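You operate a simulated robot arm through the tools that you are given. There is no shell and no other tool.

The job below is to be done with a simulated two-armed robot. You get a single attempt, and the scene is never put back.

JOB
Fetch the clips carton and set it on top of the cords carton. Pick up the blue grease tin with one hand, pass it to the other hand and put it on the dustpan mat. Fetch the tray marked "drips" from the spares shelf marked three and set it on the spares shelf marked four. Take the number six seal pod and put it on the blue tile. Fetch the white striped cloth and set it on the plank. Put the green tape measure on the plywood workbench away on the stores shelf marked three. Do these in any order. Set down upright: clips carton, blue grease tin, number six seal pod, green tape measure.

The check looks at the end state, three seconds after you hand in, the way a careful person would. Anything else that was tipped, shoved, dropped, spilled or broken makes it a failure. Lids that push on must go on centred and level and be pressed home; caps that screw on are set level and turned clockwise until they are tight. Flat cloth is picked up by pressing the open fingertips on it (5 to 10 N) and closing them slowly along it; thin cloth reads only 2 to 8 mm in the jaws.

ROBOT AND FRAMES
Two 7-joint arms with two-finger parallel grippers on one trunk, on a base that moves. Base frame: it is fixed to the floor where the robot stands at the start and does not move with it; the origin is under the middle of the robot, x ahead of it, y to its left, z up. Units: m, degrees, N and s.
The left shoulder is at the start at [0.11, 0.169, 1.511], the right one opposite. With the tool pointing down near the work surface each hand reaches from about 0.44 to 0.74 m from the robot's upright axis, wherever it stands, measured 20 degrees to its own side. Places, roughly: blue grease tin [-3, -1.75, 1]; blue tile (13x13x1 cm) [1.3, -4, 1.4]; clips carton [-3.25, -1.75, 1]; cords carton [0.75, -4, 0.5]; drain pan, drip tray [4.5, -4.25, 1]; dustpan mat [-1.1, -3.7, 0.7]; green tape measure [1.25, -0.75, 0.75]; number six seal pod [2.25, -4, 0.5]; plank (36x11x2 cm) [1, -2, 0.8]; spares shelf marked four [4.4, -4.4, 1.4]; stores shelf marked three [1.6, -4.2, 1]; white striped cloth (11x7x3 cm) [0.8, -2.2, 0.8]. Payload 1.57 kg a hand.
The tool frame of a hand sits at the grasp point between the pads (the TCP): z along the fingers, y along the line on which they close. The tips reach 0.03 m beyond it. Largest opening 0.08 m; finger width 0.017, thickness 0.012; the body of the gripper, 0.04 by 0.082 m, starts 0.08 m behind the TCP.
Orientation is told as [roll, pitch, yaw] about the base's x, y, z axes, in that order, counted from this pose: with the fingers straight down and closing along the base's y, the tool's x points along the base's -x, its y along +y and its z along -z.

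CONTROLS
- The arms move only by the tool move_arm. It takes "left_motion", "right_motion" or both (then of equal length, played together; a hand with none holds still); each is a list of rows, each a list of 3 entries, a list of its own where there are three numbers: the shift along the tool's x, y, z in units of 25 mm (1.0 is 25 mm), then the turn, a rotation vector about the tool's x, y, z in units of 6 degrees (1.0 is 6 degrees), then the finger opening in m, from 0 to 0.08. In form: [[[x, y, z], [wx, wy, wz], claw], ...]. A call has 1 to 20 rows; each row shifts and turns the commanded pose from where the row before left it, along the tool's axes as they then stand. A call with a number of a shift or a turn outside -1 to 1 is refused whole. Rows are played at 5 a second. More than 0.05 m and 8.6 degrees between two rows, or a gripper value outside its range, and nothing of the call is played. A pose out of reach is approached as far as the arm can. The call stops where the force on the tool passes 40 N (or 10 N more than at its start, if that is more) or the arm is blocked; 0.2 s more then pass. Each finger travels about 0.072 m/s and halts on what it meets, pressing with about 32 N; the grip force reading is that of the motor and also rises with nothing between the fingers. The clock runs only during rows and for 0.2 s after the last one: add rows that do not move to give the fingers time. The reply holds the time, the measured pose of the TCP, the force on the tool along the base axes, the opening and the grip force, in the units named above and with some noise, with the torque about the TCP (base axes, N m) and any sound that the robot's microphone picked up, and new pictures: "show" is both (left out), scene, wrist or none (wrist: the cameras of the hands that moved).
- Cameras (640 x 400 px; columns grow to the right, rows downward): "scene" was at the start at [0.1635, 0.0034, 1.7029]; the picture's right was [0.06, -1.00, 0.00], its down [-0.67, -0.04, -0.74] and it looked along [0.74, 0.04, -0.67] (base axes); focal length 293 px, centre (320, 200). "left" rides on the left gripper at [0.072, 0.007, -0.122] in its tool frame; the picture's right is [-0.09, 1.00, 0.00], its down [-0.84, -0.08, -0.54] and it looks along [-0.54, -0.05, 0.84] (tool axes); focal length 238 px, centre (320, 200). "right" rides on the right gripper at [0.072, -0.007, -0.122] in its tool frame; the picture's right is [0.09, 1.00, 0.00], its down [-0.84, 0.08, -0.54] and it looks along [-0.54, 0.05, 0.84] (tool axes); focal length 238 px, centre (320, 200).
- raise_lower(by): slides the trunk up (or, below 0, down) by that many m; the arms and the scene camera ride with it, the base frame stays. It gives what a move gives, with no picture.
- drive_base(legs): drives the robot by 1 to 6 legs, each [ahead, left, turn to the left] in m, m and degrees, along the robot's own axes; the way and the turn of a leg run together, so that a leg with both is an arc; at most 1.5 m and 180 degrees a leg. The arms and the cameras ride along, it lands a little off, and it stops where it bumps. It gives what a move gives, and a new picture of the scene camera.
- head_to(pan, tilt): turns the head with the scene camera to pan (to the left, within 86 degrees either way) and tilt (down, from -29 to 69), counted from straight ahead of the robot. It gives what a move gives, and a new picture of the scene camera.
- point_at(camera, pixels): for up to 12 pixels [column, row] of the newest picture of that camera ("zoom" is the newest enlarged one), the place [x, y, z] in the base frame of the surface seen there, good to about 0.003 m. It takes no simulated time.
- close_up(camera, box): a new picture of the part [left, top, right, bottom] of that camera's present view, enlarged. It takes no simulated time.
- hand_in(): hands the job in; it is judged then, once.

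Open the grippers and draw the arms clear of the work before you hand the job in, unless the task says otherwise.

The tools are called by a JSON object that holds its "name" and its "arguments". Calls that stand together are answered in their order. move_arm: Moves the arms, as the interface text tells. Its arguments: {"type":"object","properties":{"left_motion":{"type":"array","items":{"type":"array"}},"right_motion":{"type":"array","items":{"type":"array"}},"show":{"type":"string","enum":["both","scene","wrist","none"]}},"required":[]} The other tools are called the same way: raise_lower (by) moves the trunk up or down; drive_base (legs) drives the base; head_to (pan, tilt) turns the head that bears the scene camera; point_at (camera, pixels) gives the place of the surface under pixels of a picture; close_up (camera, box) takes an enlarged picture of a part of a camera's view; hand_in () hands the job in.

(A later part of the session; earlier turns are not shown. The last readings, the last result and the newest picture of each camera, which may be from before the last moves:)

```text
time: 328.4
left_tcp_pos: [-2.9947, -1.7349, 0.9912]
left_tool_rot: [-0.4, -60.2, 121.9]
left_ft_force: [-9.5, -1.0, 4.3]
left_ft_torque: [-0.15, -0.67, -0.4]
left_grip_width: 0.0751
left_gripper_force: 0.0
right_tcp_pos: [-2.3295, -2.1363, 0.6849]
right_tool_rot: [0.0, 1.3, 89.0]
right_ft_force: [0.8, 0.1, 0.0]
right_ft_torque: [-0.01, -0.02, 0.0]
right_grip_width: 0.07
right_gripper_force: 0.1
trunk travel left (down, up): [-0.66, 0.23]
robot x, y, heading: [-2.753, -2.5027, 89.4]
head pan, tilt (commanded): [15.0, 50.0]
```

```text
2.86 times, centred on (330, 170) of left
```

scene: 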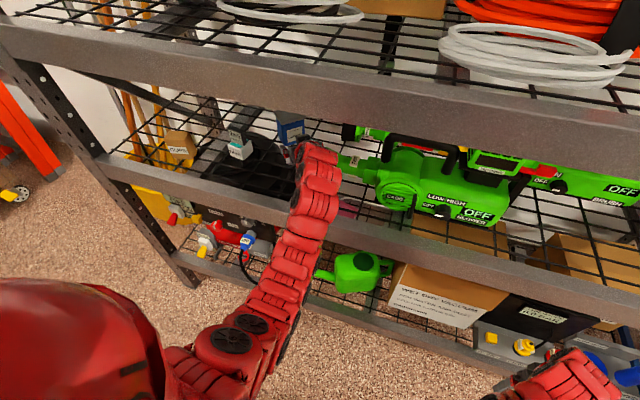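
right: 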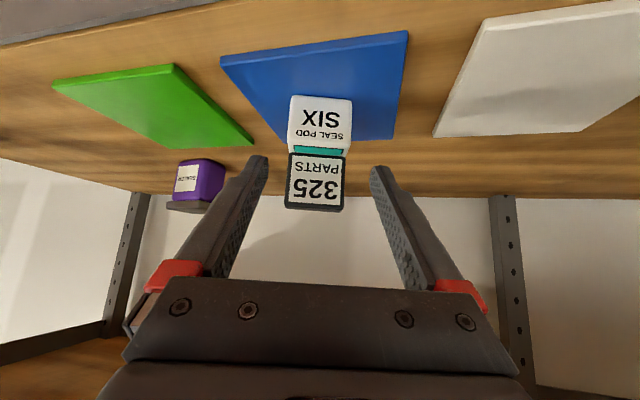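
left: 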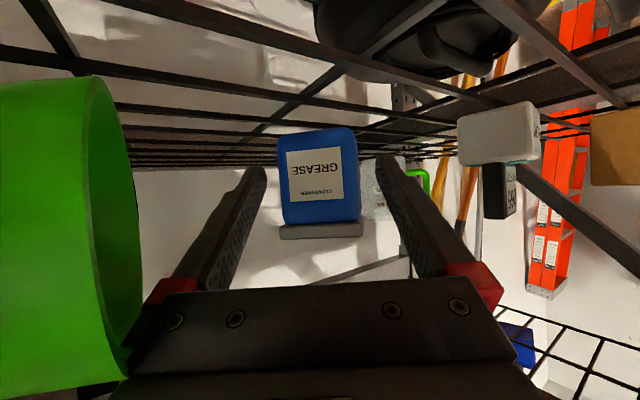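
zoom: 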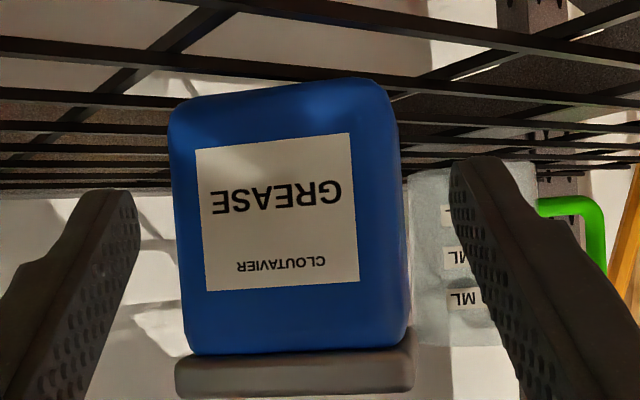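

A side force (−9.5 N) shows the east finger is touching the nozzle. I immediately ease 10 mm back west and check the blower.

{"name": "move_arm", "arguments": {"left_motion": [[[0, 0.4, 0], [0, 0, 0], 0.076], [[0, 0, 0], [0, 0, 0], 0.076]], "show": "both"}}

{"name": "close_up", "arguments": {"camera": "scene", "box": [260, 110, 460, 240]}}

```text
time: 329.0
left_tcp_pos: [-3.0007, -1.7391, 0.9879]
left_tool_rot: [-0.1, -59.9, 121.6]
left_ft_force: [0.1, -0.3, -0.3]
left_ft_torque: [0.0, -0.01, 0.0]
left_grip_width: 0.076
left_gripper_force: 0.0
right_tcp_pos: [-2.3297, -2.1359, 0.6842]
right_tool_rot: [0.1, 1.4, 89.0]
right_ft_force: [0.2, 0.8, -0.7]
right_ft_torque: [0.02, 0.02, 0.03]
right_grip_width: 0.07
right_gripper_force: 0.1
trunk travel left (down, up): [-0.66, 0.23]
robot x, y, heading: [-2.7528, -2.5066, 89.2]
head pan, tilt (commanded): [15.0, 50.0]
```

scene: 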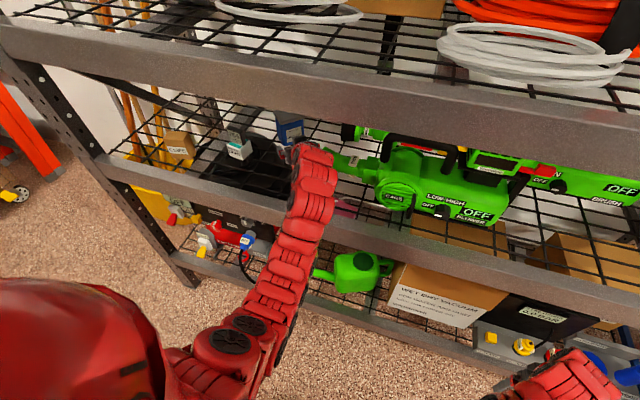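
left: 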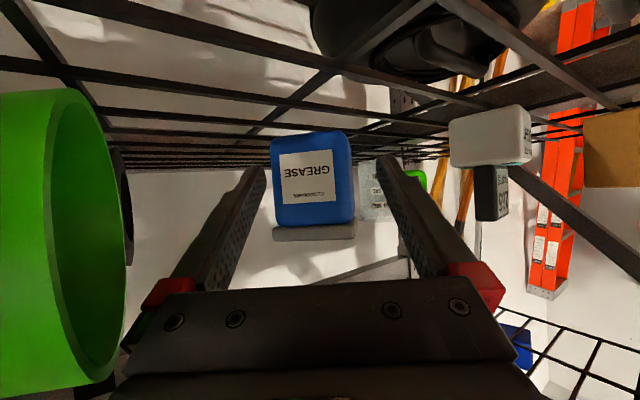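

```text
3.08 times, centred on (360, 175) of scene
```

zoom: 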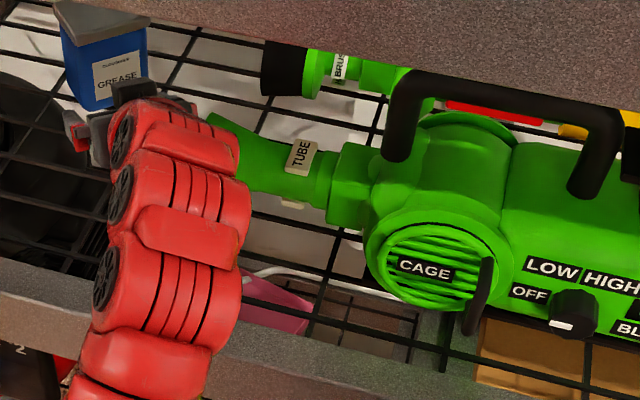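

The blower is unmoved (its TUBE tag is at the same pixel). I re-measure the tin from here.

{"name": "close_up", "arguments": {"camera": "left", "box": [220, 100, 440, 240]}}

{"name": "point_at", "arguments": {"camera": "left", "pixels": [[274, 180], [280, 170], [300, 165], [320, 165], [335, 165], [343, 165], [348, 165], [352, 175], [276, 200], [345, 200], [354, 200]]}}

```text
2.86 times, centred on (330, 170) of left
```

zoom: 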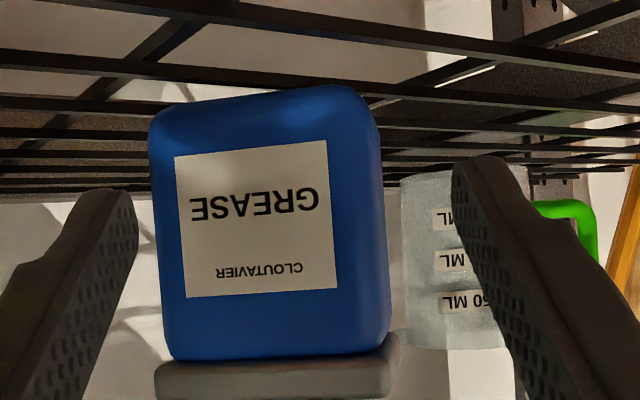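

```text
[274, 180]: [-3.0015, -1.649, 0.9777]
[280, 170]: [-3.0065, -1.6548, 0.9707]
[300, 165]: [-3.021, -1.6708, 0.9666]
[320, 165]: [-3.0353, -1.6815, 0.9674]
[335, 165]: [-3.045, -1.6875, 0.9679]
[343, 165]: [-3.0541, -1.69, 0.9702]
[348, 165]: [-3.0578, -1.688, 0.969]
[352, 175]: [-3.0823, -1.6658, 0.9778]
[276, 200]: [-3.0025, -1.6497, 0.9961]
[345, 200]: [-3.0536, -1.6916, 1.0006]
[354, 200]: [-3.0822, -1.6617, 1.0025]
```

The tin hasn't moved, but its effective width at this yaw is 7.7 cm – too tight. Instead I'll gently turn the tin with a closed fingertip pushing near its west corner. First I withdraw, square the tool to yaw 90° and close the fingers.

{"name": "move_arm", "arguments": {"left_motion": [[[0.25, 0.6, -0.43], [0, 0, 0], 0.07], [[0.4, 0.6, -0.69], [0, 0, 0], 0.06], [[0.4, 0, -0.69], [0, 0, 0], 0.04], [[0, 0, 0], [0.76, 0, 0.439], 0.02], [[0, 0, 0], [0.76, 0, 0.439], 0.0], [[0, 0, 0], [0.76, 0, 0.439], 0.0], [[0, 0, 0], [0.76, 0, 0.439], 0.0], [[0, 0, 0], [0.76, 0, 0.439], 0.0], [[0, 0, 0], [0.76, 0, 0.439], 0.0], [[0, 0, 0], [0, 0, 0], 0.0], [[0, 0, 0], [0, 0, 0], 0.0]], "show": "both"}}

```text
time: 331.4
left_tcp_pos: [-2.9999, -1.7989, 0.9889]
left_tool_rot: [-0.2, -60.1, 90.0]
left_ft_force: [0.2, 0.4, -0.7]
left_ft_torque: [-0.01, -0.01, 0.0]
left_grip_width: 0.0
left_gripper_force: 21.2
right_tcp_pos: [-2.329, -2.135, 0.6838]
right_tool_rot: [0.1, 1.3, 89.2]
right_ft_force: [-0.5, 0.2, -0.3]
right_ft_torque: [-0.01, 0.0, 0.01]
right_grip_width: 0.0702
right_gripper_force: 0.0
trunk travel left (down, up): [-0.66, 0.23]
robot x, y, heading: [-2.7537, -2.5064, 89.5]
head pan, tilt (commanded): [15.0, 50.0]
```

scene: 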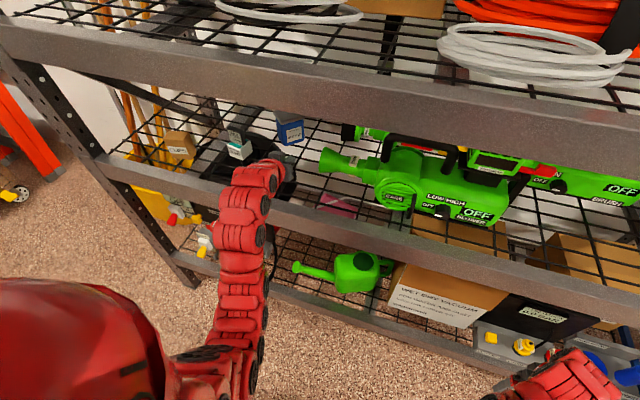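
left: 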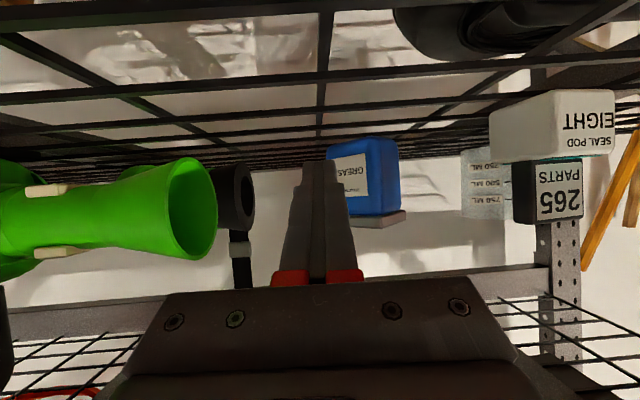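

Fingers closed. I move west to x≈−3.0885 and forward to y≈−1.72, just short of the tin's west corner.

{"name": "move_arm", "arguments": {"left_motion": [[[0, 0.885, 0], [0, 0, 0], 0.0], [[0, 0.885, 0], [0, 0, 0], 0.0], [[0, 0.885, 0], [0, 0, 0], 0.0], [[0, 0.885, 0], [0, 0, 0], 0.0], [[-0.318, 0, 0.73], [0, 0, 0], 0.0], [[-0.318, 0, 0.73], [0, 0, 0], 0.0], [[-0.318, 0, 0.73], [0, 0, 0], 0.0], [[-0.318, 0, 0.73], [0, 0, 0], 0.0], [[0, 0, 0], [0, 0, 0], 0.0]], "show": "wrist"}}

{"name": "point_at", "arguments": {"camera": "left", "pixels": [[290, 160], [260, 170], [240, 180], [310, 160], [420, 150]]}}

```text
time: 333.4
left_tcp_pos: [-3.0891, -1.7208, 0.98]
left_tool_rot: [-0.2, -60.1, 90.1]
left_ft_force: [-0.8, 0.0, 0.2]
left_ft_torque: [0.04, -0.01, -0.03]
left_grip_width: 0.0
left_gripper_force: 21.1
right_tcp_pos: [-2.3292, -2.1358, 0.6843]
right_tool_rot: [0.2, 1.5, 89.1]
right_ft_force: [0.6, -0.4, -0.1]
right_ft_torque: [0.03, 0.0, 0.03]
right_grip_width: 0.0699
right_gripper_force: 0.0
trunk travel left (down, up): [-0.66, 0.23]
robot x, y, heading: [-2.7514, -2.5066, 89.3]
head pan, tilt (commanded): [15.0, 50.0]
```

left: 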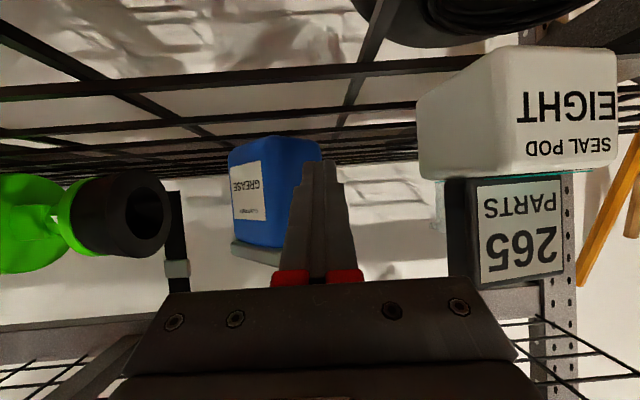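

```text
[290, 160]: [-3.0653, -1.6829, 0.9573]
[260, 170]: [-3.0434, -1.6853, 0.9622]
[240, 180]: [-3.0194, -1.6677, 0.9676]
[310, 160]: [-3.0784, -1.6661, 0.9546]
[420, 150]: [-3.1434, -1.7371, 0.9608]
```

The closed tips are just south of the tin's west corner. I push north slowly by 3 cm and then check.

{"name": "move_arm", "arguments": {"left_motion": [[[-0.1, 0, 0.173], [0, 0, 0], 0.0], [[-0.1, 0, 0.173], [0, 0, 0], 0.0], [[-0.1, 0, 0.173], [0, 0, 0], 0.0], [[-0.1, 0, 0.173], [0, 0, 0], 0.0], [[-0.1, 0, 0.173], [0, 0, 0], 0.0], [[-0.1, 0, 0.173], [0, 0, 0], 0.0], [[0, 0, 0], [0, 0, 0], 0.0]], "show": "wrist"}}

{"name": "close_up", "arguments": {"camera": "left", "box": [200, 110, 360, 260]}}

{"name": "close_up", "arguments": {"camera": "scene", "box": [240, 90, 330, 160]}}

```text
time: 335.0
left_tcp_pos: [-3.0878, -1.6897, 0.9797]
left_tool_rot: [-0.3, -60.1, 90.1]
left_ft_force: [0.6, -0.5, 0.0]
left_ft_torque: [-0.02, -0.01, 0.0]
left_grip_width: 0.0
left_gripper_force: 21.0
right_tcp_pos: [-2.3309, -2.135, 0.6845]
right_tool_rot: [0.0, 1.4, 89.1]
right_ft_force: [0.1, -1.5, 0.2]
right_ft_torque: [-0.03, -0.01, 0.05]
right_grip_width: 0.0704
right_gripper_force: 0.1
trunk travel left (down, up): [-0.66, 0.23]
robot x, y, heading: [-2.7524, -2.5016, 89.4]
head pan, tilt (commanded): [15.0, 50.0]
```

left: 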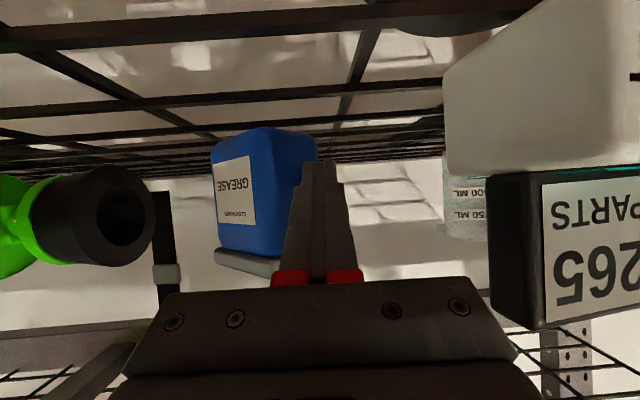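

```text
2.67 times, centred on (280, 185) of left
```

zoom: 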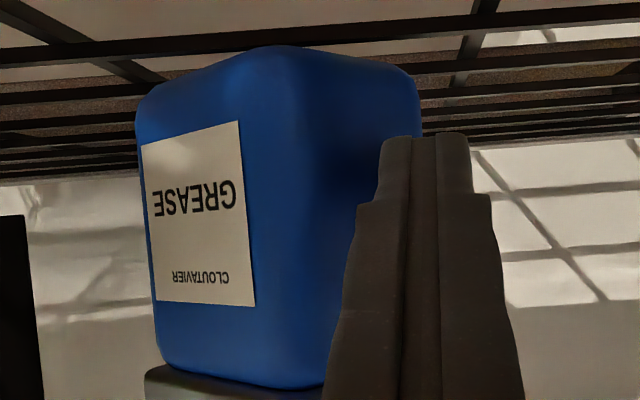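

```text
5.71 times, centred on (285, 125) of scene
```

zoom: 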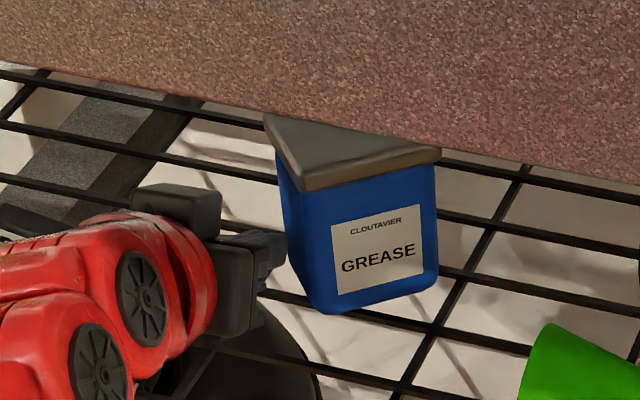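

It's turning as intended. I measure the tin's orientation now.

{"name": "point_at", "arguments": {"camera": "zoom", "pixels": [[304, 185], [437, 155], [270, 125], [310, 250], [330, 290], [430, 260], [295, 230], [345, 200], [425, 200]]}}

{"name": "point_at", "arguments": {"camera": "left", "pixels": [[214, 190], [225, 190], [240, 190], [258, 190], [268, 190], [280, 190], [290, 190], [300, 150], [314, 140]]}}

```text
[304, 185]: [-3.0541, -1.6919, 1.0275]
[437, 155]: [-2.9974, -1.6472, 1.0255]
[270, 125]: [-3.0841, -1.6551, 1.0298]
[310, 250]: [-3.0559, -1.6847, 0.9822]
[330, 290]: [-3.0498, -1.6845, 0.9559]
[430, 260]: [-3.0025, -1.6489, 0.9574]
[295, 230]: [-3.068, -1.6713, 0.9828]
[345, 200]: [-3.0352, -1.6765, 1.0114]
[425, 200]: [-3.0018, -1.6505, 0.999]
```

```text
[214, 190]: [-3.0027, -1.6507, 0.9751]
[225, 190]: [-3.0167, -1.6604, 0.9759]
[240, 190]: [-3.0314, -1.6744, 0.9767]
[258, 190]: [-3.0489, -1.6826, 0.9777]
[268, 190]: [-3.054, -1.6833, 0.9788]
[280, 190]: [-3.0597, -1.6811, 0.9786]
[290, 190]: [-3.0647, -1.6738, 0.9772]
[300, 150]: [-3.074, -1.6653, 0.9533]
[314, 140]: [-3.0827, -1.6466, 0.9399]
```

Yaw is now ≈34°. I push another 2.5 cm.

{"name": "move_arm", "arguments": {"left_motion": [[[-0.1, 0, 0.173], [0, 0, 0], 0.0], [[-0.1, 0, 0.173], [0, 0, 0], 0.0], [[-0.1, 0, 0.173], [0, 0, 0], 0.0], [[-0.1, 0, 0.173], [0, 0, 0], 0.0], [[-0.1, 0, 0.173], [0, 0, 0], 0.0], [[0, 0, 0], [0, 0, 0], 0.0]], "show": "none"}}

{"name": "close_up", "arguments": {"camera": "scene", "box": [240, 90, 330, 160]}}

{"name": "point_at", "arguments": {"camera": "zoom", "pixels": [[304, 185], [437, 155], [310, 250], [330, 280], [430, 260], [295, 230], [345, 200], [425, 200], [440, 200], [300, 210]]}}

```text
time: 336.4
left_tcp_pos: [-3.0887, -1.6664, 0.9811]
left_tool_rot: [-0.2, -60.2, 90.2]
left_ft_force: [-0.4, -0.4, -0.4]
left_ft_torque: [-0.01, -0.02, 0.02]
left_grip_width: 0.0002
left_gripper_force: 21.5
right_tcp_pos: [-2.33, -2.1348, 0.6838]
right_tool_rot: [0.1, 1.5, 89.0]
right_ft_force: [0.0, 0.5, 0.6]
right_ft_torque: [0.0, -0.04, -0.03]
right_grip_width: 0.0701
right_gripper_force: 0.0
trunk travel left (down, up): [-0.66, 0.23]
robot x, y, heading: [-2.7518, -2.5082, 89.4]
head pan, tilt (commanded): [15.0, 50.0]
```

```text
5.71 times, centred on (285, 125) of scene
```

zoom: 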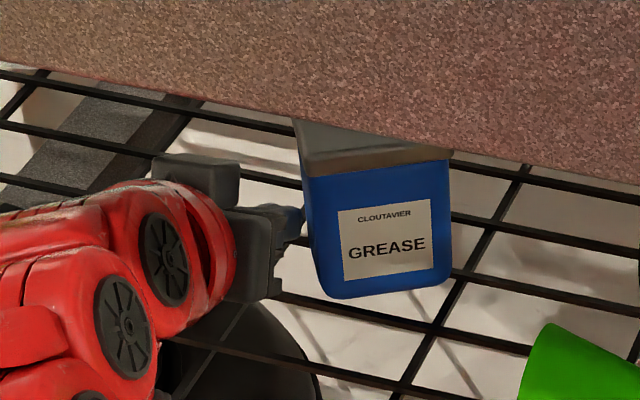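

```text
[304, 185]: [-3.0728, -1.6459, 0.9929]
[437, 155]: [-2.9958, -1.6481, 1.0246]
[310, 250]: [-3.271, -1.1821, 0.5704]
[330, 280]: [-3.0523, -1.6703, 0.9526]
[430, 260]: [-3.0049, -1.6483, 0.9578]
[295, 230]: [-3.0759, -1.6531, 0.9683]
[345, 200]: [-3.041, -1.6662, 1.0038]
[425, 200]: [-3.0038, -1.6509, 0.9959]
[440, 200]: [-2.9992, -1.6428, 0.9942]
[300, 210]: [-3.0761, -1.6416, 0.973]
```

The tin is now at ≈22° yaw, which a tool yaw of 112° can grip with room to spare from nozzle and pod. I back off, move east, open the fingers, rotate to 112°, and measure again.

{"name": "move_arm", "arguments": {"left_motion": [[[0.3, 0, -0.52], [0, 0, 0], 0.0], [[0.4, 0, -0.69], [0, 0, 0], 0.0], [[0.4, 0, -0.69], [0, 0, 0], 0.0], [[0.4, 0, -0.69], [0, 0, 0], 0.0], [[0, -0.9, 0], [0, 0, 0], 0.02], [[0, -0.9, 0], [0, 0, 0], 0.04], [[0, -0.7, 0], [0, 0, 0], 0.06], [[0, 0, 0], [-0.78, 0, -0.45], 0.08], [[0, 0, 0], [-0.78, 0, -0.45], 0.08], [[0, 0, 0], [-0.78, 0, -0.45], 0.08], [[0, 0, 0], [-0.78, 0, -0.45], 0.08], [[0, 0, 0], [0, 0, 0], 0.08]], "show": "both"}}

{"name": "close_up", "arguments": {"camera": "left", "box": [220, 100, 440, 240]}}

```text
time: 339.0
left_tcp_pos: [-3.026, -1.7406, 0.9811]
left_tool_rot: [-0.3, -60.1, 111.9]
left_ft_force: [0.4, -0.8, 0.4]
left_ft_torque: [-0.01, -0.01, -0.03]
left_grip_width: 0.08
left_gripper_force: 0.0
right_tcp_pos: [-2.3293, -2.1344, 0.6829]
right_tool_rot: [0.1, 1.4, 89.0]
right_ft_force: [-0.1, -0.7, 0.2]
right_ft_torque: [-0.03, 0.03, -0.01]
right_grip_width: 0.0698
right_gripper_force: 0.1
trunk travel left (down, up): [-0.66, 0.23]
robot x, y, heading: [-2.7517, -2.5033, 89.4]
head pan, tilt (commanded): [15.0, 50.0]
```

scene: 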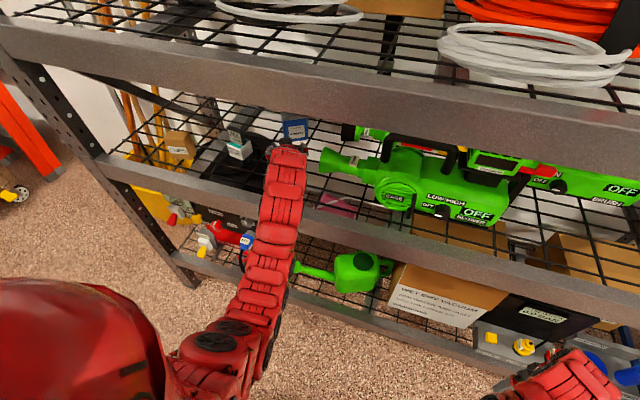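
left: 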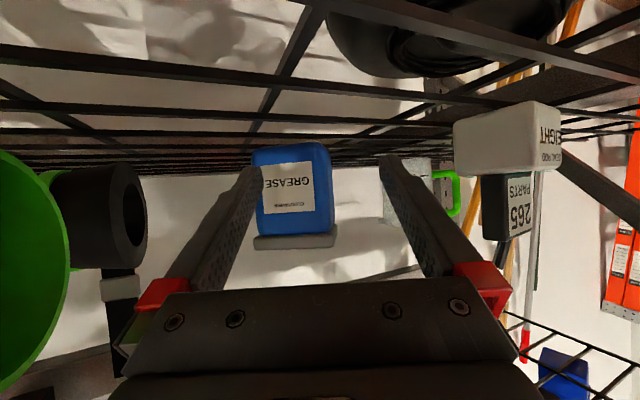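

```text
2.86 times, centred on (330, 170) of left
```

zoom: 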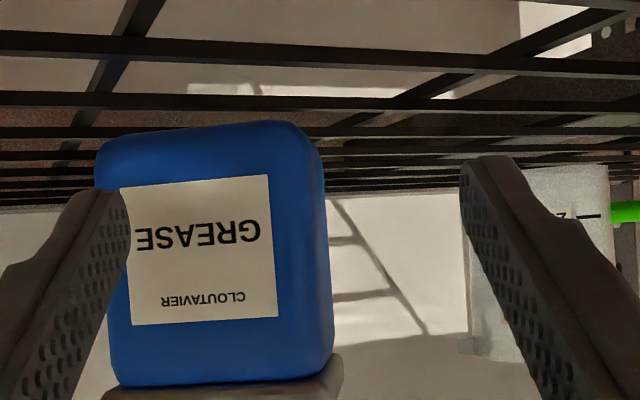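

The label's slope matches the tool yaw; only a lateral shift is needed. I measure the tin's edges.

{"name": "point_at", "arguments": {"camera": "zoom", "pixels": [[100, 165], [130, 160], [200, 160], [270, 160], [300, 200], [315, 200], [326, 200], [290, 300], [328, 300], [250, 340], [120, 370]]}}

{"name": "close_up", "arguments": {"camera": "scene", "box": [260, 100, 330, 155]}}

{"name": "point_at", "arguments": {"camera": "zoom", "pixels": [[210, 185], [400, 180], [230, 180], [390, 165], [220, 240], [395, 250], [300, 190], [230, 260]]}}

```text
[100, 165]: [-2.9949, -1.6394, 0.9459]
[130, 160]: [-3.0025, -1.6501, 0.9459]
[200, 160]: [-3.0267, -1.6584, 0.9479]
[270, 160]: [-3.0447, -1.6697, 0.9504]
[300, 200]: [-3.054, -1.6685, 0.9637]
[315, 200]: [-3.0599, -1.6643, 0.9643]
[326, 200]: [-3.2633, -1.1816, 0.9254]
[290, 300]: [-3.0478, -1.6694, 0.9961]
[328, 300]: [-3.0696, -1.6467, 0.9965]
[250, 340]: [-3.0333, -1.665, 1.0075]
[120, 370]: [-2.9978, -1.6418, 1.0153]
```

```text
7.27 times, centred on (295, 128) of scene
```

zoom: 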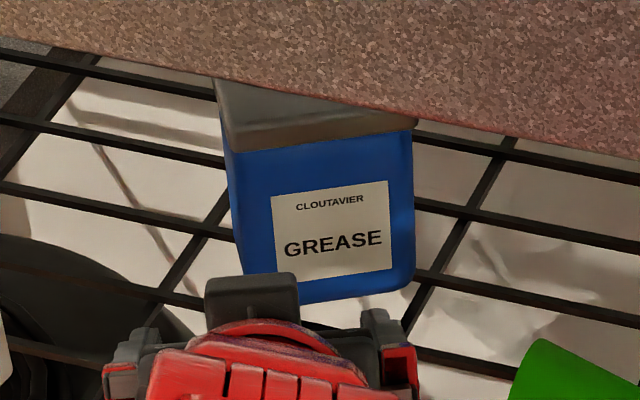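

```text
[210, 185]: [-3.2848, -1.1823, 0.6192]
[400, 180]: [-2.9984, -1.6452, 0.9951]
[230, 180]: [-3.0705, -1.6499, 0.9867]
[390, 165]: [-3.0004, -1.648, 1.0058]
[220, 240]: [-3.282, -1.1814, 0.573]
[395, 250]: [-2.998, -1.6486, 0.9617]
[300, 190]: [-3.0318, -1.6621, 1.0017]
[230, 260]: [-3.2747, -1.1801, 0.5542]
```

I refine: a tool yaw of 116.5° gives ~5 mm margins. I rotate +4.6°, go 2 cm forward, then 37 mm sideways (staying clear of the nozzle), and re-measure.

{"name": "move_arm", "arguments": {"left_motion": [[[0, 0, 0], [-0.664, 0, -0.383], 0.08], [[-0.42, 0, 0.727], [0, 0, 0], 0.08], [[0, -0.5, 0], [0, 0, 0], 0.08], [[0, -0.5, 0], [0, 0, 0], 0.08], [[0, -0.47, 0], [0, 0, 0], 0.08], [[0, 0, 0], [0, 0, 0], 0.08]], "show": "wrist"}}

{"name": "close_up", "arguments": {"camera": "left", "box": [220, 110, 440, 250]}}

{"name": "point_at", "arguments": {"camera": "zoom", "pixels": [[158, 180], [175, 170], [250, 165], [340, 165], [365, 200], [378, 200], [388, 200], [180, 330], [380, 320], [392, 320], [170, 260]]}}

```text
time: 340.4
left_tcp_pos: [-3.0016, -1.705, 0.9809]
left_tool_rot: [-0.5, -60.1, 116.5]
left_ft_force: [0.0, 0.4, 0.0]
left_ft_torque: [0.01, -0.02, 0.01]
left_grip_width: 0.0803
left_gripper_force: 0.0
right_tcp_pos: [-2.3299, -2.1358, 0.684]
right_tool_rot: [0.1, 1.4, 89.2]
right_ft_force: [0.9, -0.1, 1.2]
right_ft_torque: [0.03, 0.01, 0.0]
right_grip_width: 0.0697
right_gripper_force: 0.1
trunk travel left (down, up): [-0.66, 0.23]
robot x, y, heading: [-2.7527, -2.5055, 89.4]
head pan, tilt (commanded): [15.0, 50.0]
```

left: 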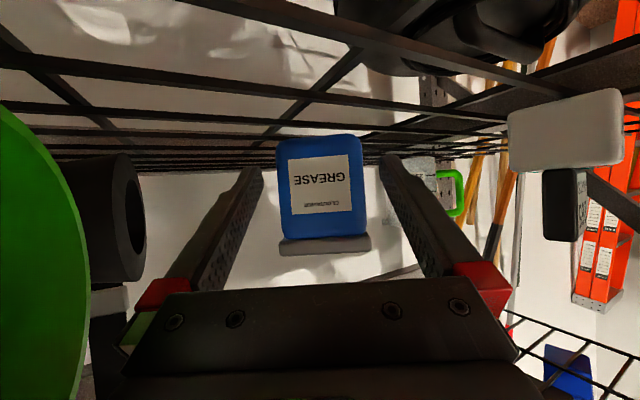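

```text
2.86 times, centred on (330, 180) of left
```

zoom: 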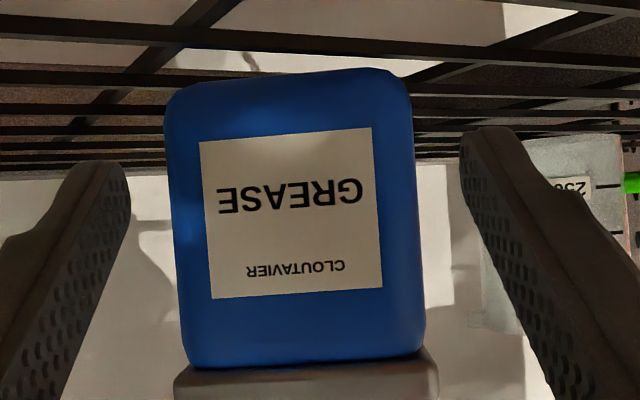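

```text
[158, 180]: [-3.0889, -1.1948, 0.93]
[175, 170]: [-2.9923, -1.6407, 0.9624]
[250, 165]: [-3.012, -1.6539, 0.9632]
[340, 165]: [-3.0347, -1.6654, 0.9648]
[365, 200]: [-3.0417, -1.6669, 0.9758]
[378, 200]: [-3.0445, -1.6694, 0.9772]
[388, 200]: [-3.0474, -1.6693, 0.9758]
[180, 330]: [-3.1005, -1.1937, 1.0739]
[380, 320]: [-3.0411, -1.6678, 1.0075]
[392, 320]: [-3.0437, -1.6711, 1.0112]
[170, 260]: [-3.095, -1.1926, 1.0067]
```

I query the exact left and right edges at mid-height.

{"name": "point_at", "arguments": {"camera": "zoom", "pixels": [[172, 200], [178, 220], [182, 250], [400, 200], [408, 200], [413, 200], [410, 250], [416, 280], [186, 300], [420, 320], [300, 220]]}}

```text
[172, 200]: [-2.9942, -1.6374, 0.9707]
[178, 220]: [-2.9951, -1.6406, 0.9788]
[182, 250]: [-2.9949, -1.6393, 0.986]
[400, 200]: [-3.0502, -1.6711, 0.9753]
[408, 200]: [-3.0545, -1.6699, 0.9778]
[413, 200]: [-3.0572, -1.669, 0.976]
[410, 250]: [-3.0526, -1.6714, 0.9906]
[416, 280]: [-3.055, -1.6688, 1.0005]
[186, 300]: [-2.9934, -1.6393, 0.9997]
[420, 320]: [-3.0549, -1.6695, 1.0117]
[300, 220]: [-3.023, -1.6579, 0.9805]
```

Centred within 1 mm, aligned within 1°, with ~5 mm margins. I advance half the distance (3.4 cm) and verify before going on.

{"name": "move_arm", "arguments": {"left_motion": [[[-0.227, -0.04, 0.393], [0, 0, 0], 0.08], [[-0.227, 0, 0.393], [0, 0, 0], 0.08], [[-0.227, 0, 0.393], [0, 0, 0], 0.08], [[0, 0, 0], [0, 0, 0], 0.08]], "show": "wrist"}}

{"name": "close_up", "arguments": {"camera": "left", "box": [220, 120, 440, 260]}}

{"name": "point_at", "arguments": {"camera": "zoom", "pixels": [[165, 200], [172, 220], [420, 200], [426, 220], [300, 220], [130, 180], [465, 160], [430, 280], [175, 280]]}}

```text
time: 341.4
left_tcp_pos: [-3.0146, -1.6737, 0.9812]
left_tool_rot: [-0.2, -60.1, 116.4]
left_ft_force: [0.2, -0.4, -0.2]
left_ft_torque: [-0.01, 0.01, 0.02]
left_grip_width: 0.0799
left_gripper_force: 0.1
right_tcp_pos: [-2.3301, -2.1344, 0.6845]
right_tool_rot: [0.1, 1.4, 89.1]
right_ft_force: [0.1, 0.2, -0.1]
right_ft_torque: [0.01, -0.01, 0.0]
right_grip_width: 0.0698
right_gripper_force: 0.1
trunk travel left (down, up): [-0.66, 0.23]
robot x, y, heading: [-2.7556, -2.5037, 89.3]
head pan, tilt (commanded): [15.0, 50.0]
```

left: 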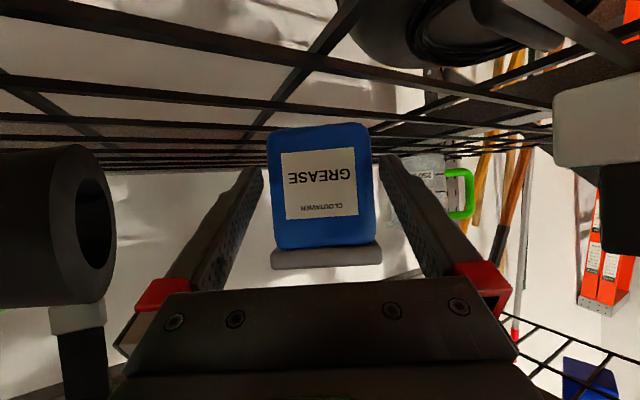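

```text
2.86 times, centred on (330, 190) of left
```

zoom: 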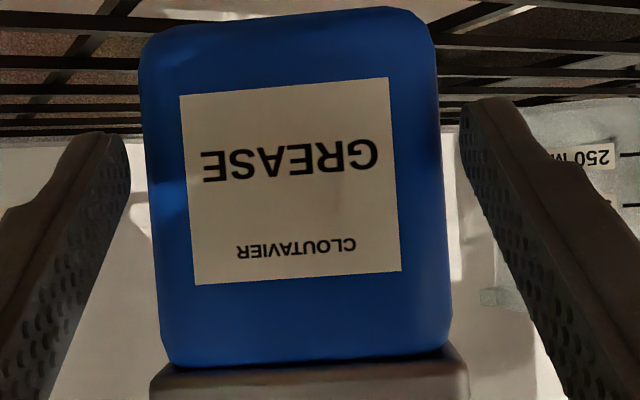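

```text
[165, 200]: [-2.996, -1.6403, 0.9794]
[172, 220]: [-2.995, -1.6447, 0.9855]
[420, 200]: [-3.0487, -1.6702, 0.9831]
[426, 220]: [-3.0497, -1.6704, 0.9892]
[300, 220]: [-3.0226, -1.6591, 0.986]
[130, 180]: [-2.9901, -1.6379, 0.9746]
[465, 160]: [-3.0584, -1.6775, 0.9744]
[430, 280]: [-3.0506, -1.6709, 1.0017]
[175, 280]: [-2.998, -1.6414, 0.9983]
```

The gaps are ~5 mm each side and the tin hasn't moved. I advance the remaining 3.4 cm.

{"name": "move_arm", "arguments": {"left_motion": [[[-0.227, 0.03, 0.393], [0, 0, 0], 0.08], [[-0.227, 0, 0.393], [0, 0, 0], 0.08], [[-0.227, 0, 0.393], [0, 0, 0], 0.08], [[0, 0, 0], [0, 0, 0], 0.08]], "show": "wrist"}}

{"name": "close_up", "arguments": {"camera": "left", "box": [220, 130, 440, 280]}}

```text
time: 342.4
left_tcp_pos: [-3.0308, -1.6454, 0.9819]
left_tool_rot: [-0.2, -60.1, 116.4]
left_ft_force: [-0.1, -1.3, 0.0]
left_ft_torque: [0.03, -0.01, 0.01]
left_grip_width: 0.0798
left_gripper_force: 0.0
right_tcp_pos: [-2.3298, -2.1349, 0.6847]
right_tool_rot: [0.1, 1.4, 89.1]
right_ft_force: [0.1, 0.1, -0.2]
right_ft_torque: [-0.01, 0.02, 0.01]
right_grip_width: 0.07
right_gripper_force: 0.1
trunk travel left (down, up): [-0.66, 0.23]
robot x, y, heading: [-2.752, -2.5043, 89.6]
head pan, tilt (commanded): [15.0, 50.0]
```

left: 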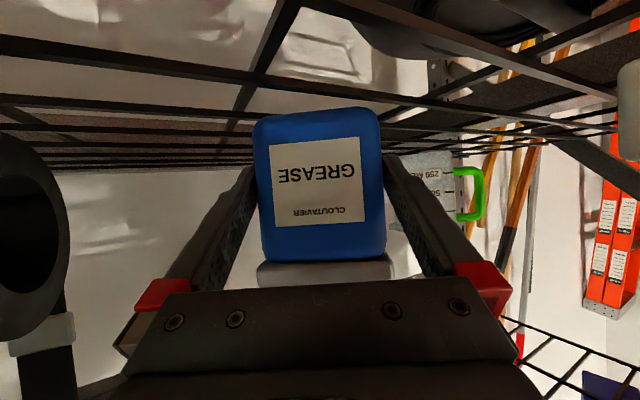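

```text
2.67 times, centred on (330, 205) of left
```

zoom: 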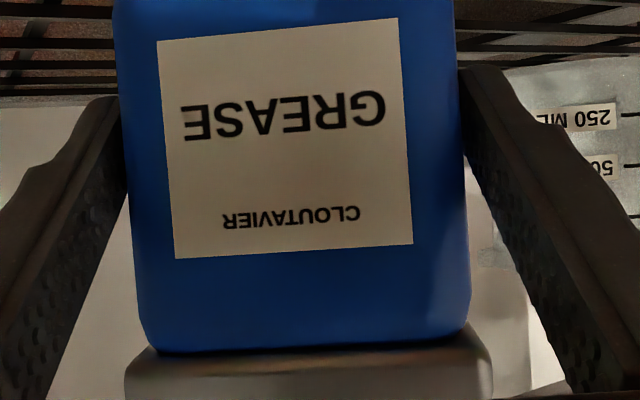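

The fingers now straddle the tin with no disturbance. I close slowly.

{"name": "move_arm", "arguments": {"left_motion": [[[0, 0, 0], [0, 0, 0], 0.076], [[0, 0, 0], [0, 0, 0], 0.072], [[0, 0, 0], [0, 0, 0], 0.068], [[0, 0, 0], [0, 0, 0], 0.064], [[0, 0, 0], [0, 0, 0], 0.058], [[0, 0, 0], [0, 0, 0], 0.05], [[0, 0, 0], [0, 0, 0], 0.05]], "show": "wrist"}}

```text
time: 344.0
left_tcp_pos: [-3.0317, -1.645, 0.9821]
left_tool_rot: [-0.4, -60.0, 116.3]
left_ft_force: [-1.4, 0.3, 0.2]
left_ft_torque: [-0.07, 0.23, 0.02]
left_grip_width: 0.0767
left_gripper_force: 31.9
right_tcp_pos: [-2.33, -2.1344, 0.6847]
right_tool_rot: [0.1, 1.3, 89.2]
right_ft_force: [0.4, 0.0, 1.1]
right_ft_torque: [-0.02, 0.03, -0.02]
right_grip_width: 0.0702
right_gripper_force: 0.1
trunk travel left (down, up): [-0.66, 0.23]
robot x, y, heading: [-2.7514, -2.505, 89.5]
head pan, tilt (commanded): [15.0, 50.0]
```

left: 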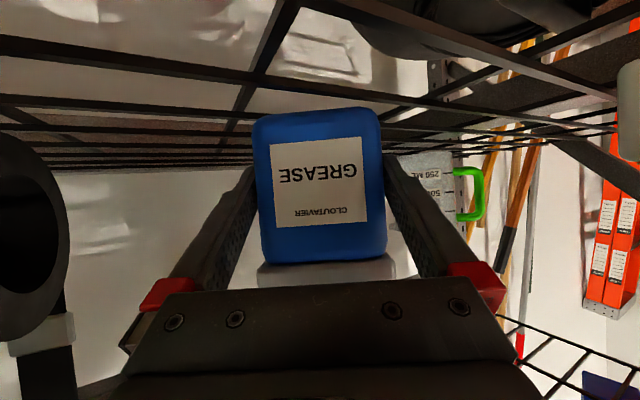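

Gripped at 0.0767 m (so the tin is wider than it looked – that explains the tight fit). I lift 3 cm with the trunk and check.

{"name": "raise_lower", "arguments": {"by": 0.03}}

{"name": "move_arm", "arguments": {"left_motion": [[[0, 0, 0], [0, 0, 0], 0.05]], "show": "both"}}

```text
time: 344.8
left_tcp_pos: [-3.0317, -1.6444, 1.0107]
left_tool_rot: [-0.2, -60.0, 116.3]
left_ft_force: [-0.5, -0.2, -4.2]
left_ft_torque: [-0.08, -0.06, 0.01]
left_grip_width: 0.0768
left_gripper_force: 32.5
right_tcp_pos: [-2.3307, -2.1346, 0.7142]
right_tool_rot: [0.1, 1.5, 89.1]
right_ft_force: [0.1, -0.2, -0.4]
right_ft_torque: [0.0, 0.02, -0.02]
right_grip_width: 0.0699
right_gripper_force: 0.1
trunk travel left (down, up): [-0.69, 0.2]
robot x, y, heading: [-2.7572, -2.5093, 89.3]
head pan, tilt (commanded): [15.0, 50.0]
```

```text
time: 345.2
left_tcp_pos: [-3.0319, -1.6444, 1.01]
left_tool_rot: [-0.3, -60.1, 116.3]
left_ft_force: [-0.7, 0.3, -3.9]
left_ft_torque: [-0.06, -0.05, 0.0]
left_grip_width: 0.0765
left_gripper_force: 31.9
right_tcp_pos: [-2.3294, -2.1346, 0.7146]
right_tool_rot: [0.0, 1.5, 89.1]
right_ft_force: [-0.4, 0.0, 0.0]
right_ft_torque: [-0.02, 0.0, -0.02]
right_grip_width: 0.07
right_gripper_force: 0.0
trunk travel left (down, up): [-0.69, 0.2]
robot x, y, heading: [-2.7524, -2.5062, 89.3]
head pan, tilt (commanded): [15.0, 50.0]
```

scene: 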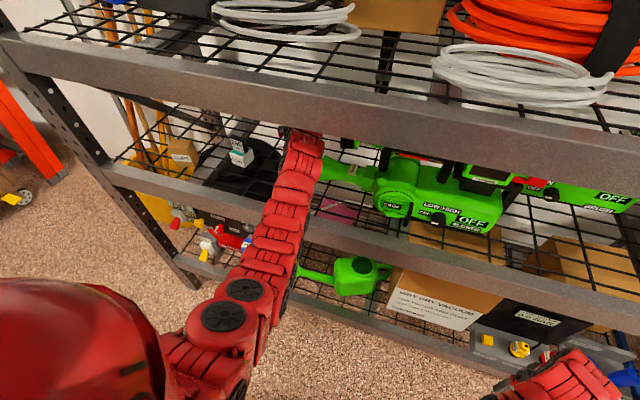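
left: 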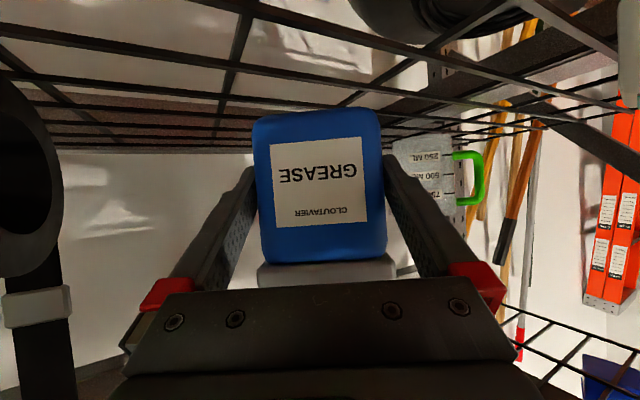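

The tin is held (≈4 N). Moving straight south keeps clear of both nozzle and pod, so I drive back 0.4 m out of the rack.

{"name": "drive_base", "arguments": {"legs": [[-0.4, 0, 0]]}}

{"name": "head_to", "arguments": {"pan": 10, "tilt": 40}}

```text
time: 347.6
left_tcp_pos: [-3.0348, -2.0415, 1.0112]
left_tool_rot: [-0.3, -60.1, 116.5]
left_ft_force: [-0.5, -0.1, -3.6]
left_ft_torque: [-0.04, -0.04, -0.02]
left_grip_width: 0.077
left_gripper_force: 31.7
right_tcp_pos: [-2.3339, -2.532, 0.7149]
right_tool_rot: [0.2, 1.4, 89.0]
right_ft_force: [0.1, -0.4, 0.1]
right_ft_torque: [0.01, 0.01, 0.04]
right_grip_width: 0.07
right_gripper_force: 0.0
trunk travel left (down, up): [-0.69, 0.2]
robot x, y, heading: [-2.7558, -2.9046, 89.5]
head pan, tilt (commanded): [15.0, 50.0]
```

scene: 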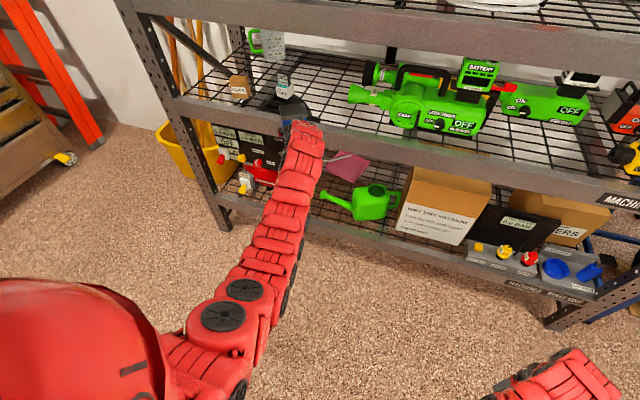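

```text
time: 348.4
left_tcp_pos: [-3.0349, -2.0417, 1.0109]
left_tool_rot: [-0.2, -60.0, 116.3]
left_ft_force: [-0.2, 0.2, -4.1]
left_ft_torque: [-0.06, -0.04, 0.02]
left_grip_width: 0.077
left_gripper_force: 32.5
right_tcp_pos: [-2.3348, -2.5323, 0.7142]
right_tool_rot: [0.1, 1.5, 88.9]
right_ft_force: [0.0, 0.0, 1.0]
right_ft_torque: [0.04, -0.03, 0.01]
right_grip_width: 0.0698
right_gripper_force: 0.0
trunk travel left (down, up): [-0.69, 0.2]
robot x, y, heading: [-2.758, -2.8989, 89.4]
head pan, tilt (commanded): [10.0, 40.0]
```

scene: 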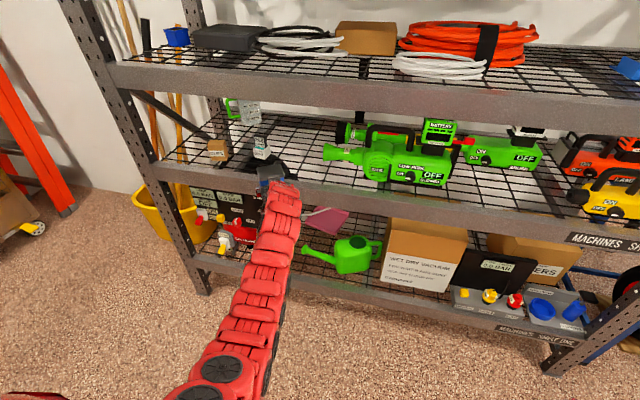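

Out safely: pod, jug, blower and carton are all still in place. I'll do the hand-over right above the mat for safety. First I draw the left hand (with the tin) back toward the body and square its yaw for travel.

{"name": "move_arm", "arguments": {"left_motion": [[[0.45, 0, -0.78], [0, 0, 0], 0.05], [[0.45, 0, -0.78], [0, 0, 0], 0.05], [[0.45, 0, -0.78], [0, 0, 0], 0.05], [[0.45, 0, -0.78], [0, 0, 0], 0.05], [[0, 0, 0], [0.65, 0, 0.375], 0.05], [[0, 0, 0], [0.65, 0, 0.375], 0.05], [[0, 0, 0], [0.65, 0, 0.375], 0.05], [[0, 0, 0], [0.65, 0, 0.375], 0.05], [[0, 0, 0], [0.65, 0, 0.375], 0.05], [[0, 0, 0], [0.65, 0, 0.375], 0.05], [[0, 0, 0], [0, 0, 0], 0.05]], "show": "both"}}

```text
time: 350.8
left_tcp_pos: [-2.9952, -2.123, 1.0103]
left_tool_rot: [-0.3, -60.1, 89.1]
left_ft_force: [-0.1, 0.5, -3.8]
left_ft_torque: [-0.02, -0.01, 0.01]
left_grip_width: 0.0769
left_gripper_force: 32.4
right_tcp_pos: [-2.3332, -2.5309, 0.7144]
right_tool_rot: [0.1, 1.4, 89.0]
right_ft_force: [0.3, -0.1, 0.3]
right_ft_torque: [0.04, -0.02, 0.0]
right_grip_width: 0.0699
right_gripper_force: 0.0
trunk travel left (down, up): [-0.69, 0.2]
robot x, y, heading: [-2.7561, -2.899, 89.3]
head pan, tilt (commanded): [10.0, 40.0]
```

scene: 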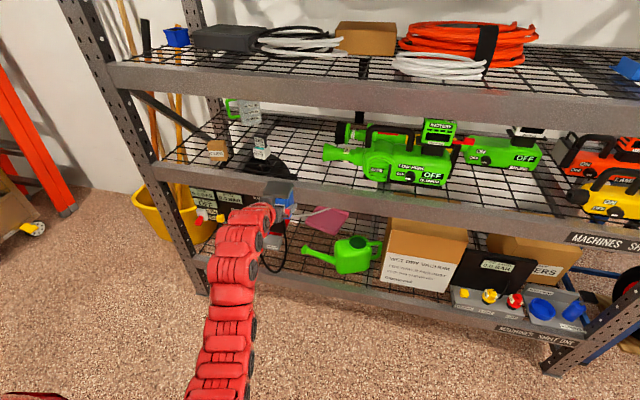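
left: 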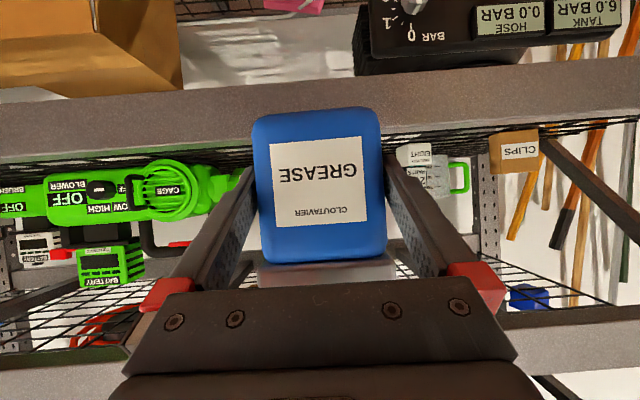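

I retract a further 12 cm.

{"name": "move_arm", "arguments": {"left_motion": [[[0.45, 0, -0.78], [0, 0, 0], 0.05], [[0.45, 0, -0.78], [0, 0, 0], 0.05], [[0.45, 0, -0.78], [0, 0, 0], 0.05], [[0.45, 0, -0.78], [0, 0, 0], 0.05], [[0.45, 0, -0.78], [0, 0, 0], 0.05], [[0, 0, 0], [0, 0, 0], 0.05]], "show": "none"}}

```text
time: 352.2
left_tcp_pos: [-2.9991, -2.2359, 1.011]
left_tool_rot: [-0.3, -60.1, 89.3]
left_ft_force: [0.0, -0.6, -3.4]
left_ft_torque: [-0.06, 0.01, -0.02]
left_grip_width: 0.0769
left_gripper_force: 32.2
right_tcp_pos: [-2.3334, -2.5315, 0.7137]
right_tool_rot: [0.1, 1.4, 89.0]
right_ft_force: [0.6, -0.5, 0.3]
right_ft_torque: [0.01, 0.0, -0.01]
right_grip_width: 0.0699
right_gripper_force: 0.0
trunk travel left (down, up): [-0.69, 0.2]
robot x, y, heading: [-2.7582, -2.9027, 89.3]
head pan, tilt (commanded): [10.0, 40.0]
```

Left hand is at 0.67 m ahead. I strafe east out of the aisle to x≈−0.26, keeping clear of the blue table.

{"name": "drive_base", "arguments": {"legs": [[0, -1.25, 0], [0, -1.25, 0]]}}

{"name": "drive_base", "arguments": {"legs": [[0.22, 0, 0], [0, 0, -90], [0, 0, -90]]}}

```text
time: 364.4
left_tcp_pos: [-0.5081, -2.2665, 1.0111]
left_tool_rot: [-0.2, -60.0, 89.8]
left_ft_force: [0.1, -0.2, -3.5]
left_ft_torque: [-0.06, 0.02, -0.01]
left_grip_width: 0.0765
left_gripper_force: 32.4
right_tcp_pos: [0.1583, -2.5582, 0.7126]
right_tool_rot: [0.1, 1.4, 89.5]
right_ft_force: [0.1, -0.4, -0.4]
right_ft_torque: [0.01, -0.02, -0.01]
right_grip_width: 0.07
right_gripper_force: 0.0
trunk travel left (down, up): [-0.69, 0.2]
robot x, y, heading: [-0.2622, -2.9334, 90.0]
head pan, tilt (commanded): [10.0, 40.0]
```

scene: 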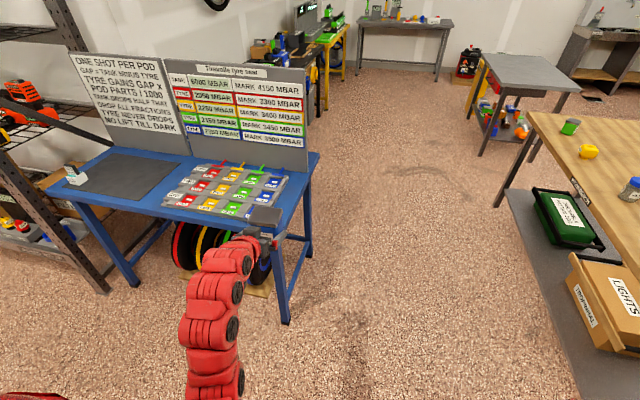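

```text
time: 373.7
left_tcp_pos: [-0.0087, -3.3736, 1.0115]
left_tool_rot: [-0.2, -60.2, -89.6]
left_ft_force: [-0.7, 0.5, -2.9]
left_ft_torque: [0.08, 0.0, -0.05]
left_grip_width: 0.0766
left_gripper_force: 31.5
right_tcp_pos: [-0.6776, -3.0903, 0.7133]
right_tool_rot: [0.2, 1.3, -89.9]
right_ft_force: [-0.2, 0.0, -0.4]
right_ft_torque: [0.03, 0.01, -0.01]
right_grip_width: 0.07
right_gripper_force: 0.0
trunk travel left (down, up): [-0.69, 0.2]
robot x, y, heading: [-0.2607, -2.712, -89.4]
head pan, tilt (commanded): [10.0, 40.0]
```

scene: 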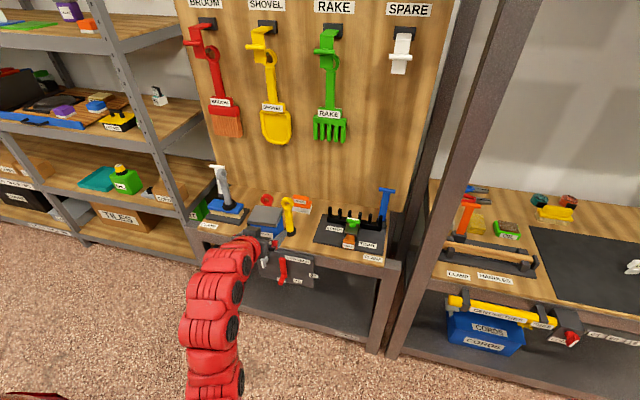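

Now facing south. I strafe west 0.92 m to face the bench with the mat, and look.

{"name": "drive_base", "arguments": {"legs": [[0, -0.92, 0]]}}

{"name": "head_to", "arguments": {"pan": 0, "tilt": 45}}

```text
time: 378.5
left_tcp_pos: [-0.9321, -3.382, 1.0111]
left_tool_rot: [-0.2, -60.2, -89.4]
left_ft_force: [-0.8, 0.7, -2.6]
left_ft_torque: [0.03, 0.02, 0.0]
left_grip_width: 0.0769
left_gripper_force: 32.0
right_tcp_pos: [-1.6012, -3.1023, 0.7144]
right_tool_rot: [0.0, 1.4, -89.8]
right_ft_force: [0.3, 0.7, -0.6]
right_ft_torque: [0.01, 0.03, 0.02]
right_grip_width: 0.07
right_gripper_force: 0.1
trunk travel left (down, up): [-0.69, 0.2]
robot x, y, heading: [-1.1872, -2.7228, -89.4]
head pan, tilt (commanded): [10.0, 40.0]
```

scene: 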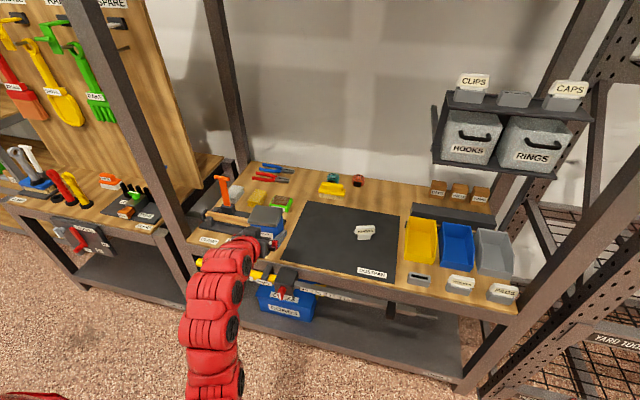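

```text
time: 379.2
left_tcp_pos: [-0.9321, -3.3819, 1.0112]
left_tool_rot: [-0.3, -60.1, -89.4]
left_ft_force: [0.6, -0.8, -2.8]
left_ft_torque: [0.06, 0.02, -0.02]
left_grip_width: 0.0767
left_gripper_force: 31.7
right_tcp_pos: [-1.601, -3.1004, 0.7147]
right_tool_rot: [0.1, 1.4, -89.7]
right_ft_force: [0.5, -0.3, 0.3]
right_ft_torque: [-0.01, 0.03, -0.03]
right_grip_width: 0.07
right_gripper_force: 0.1
trunk travel left (down, up): [-0.69, 0.2]
robot x, y, heading: [-1.1844, -2.7204, -89.4]
head pan, tilt (commanded): [0.0, 45.0]
```

scene: 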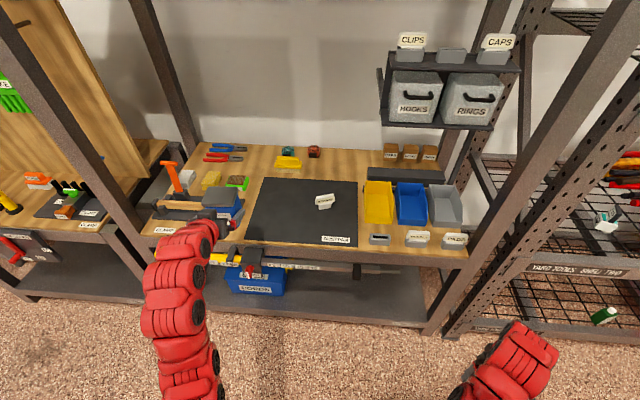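

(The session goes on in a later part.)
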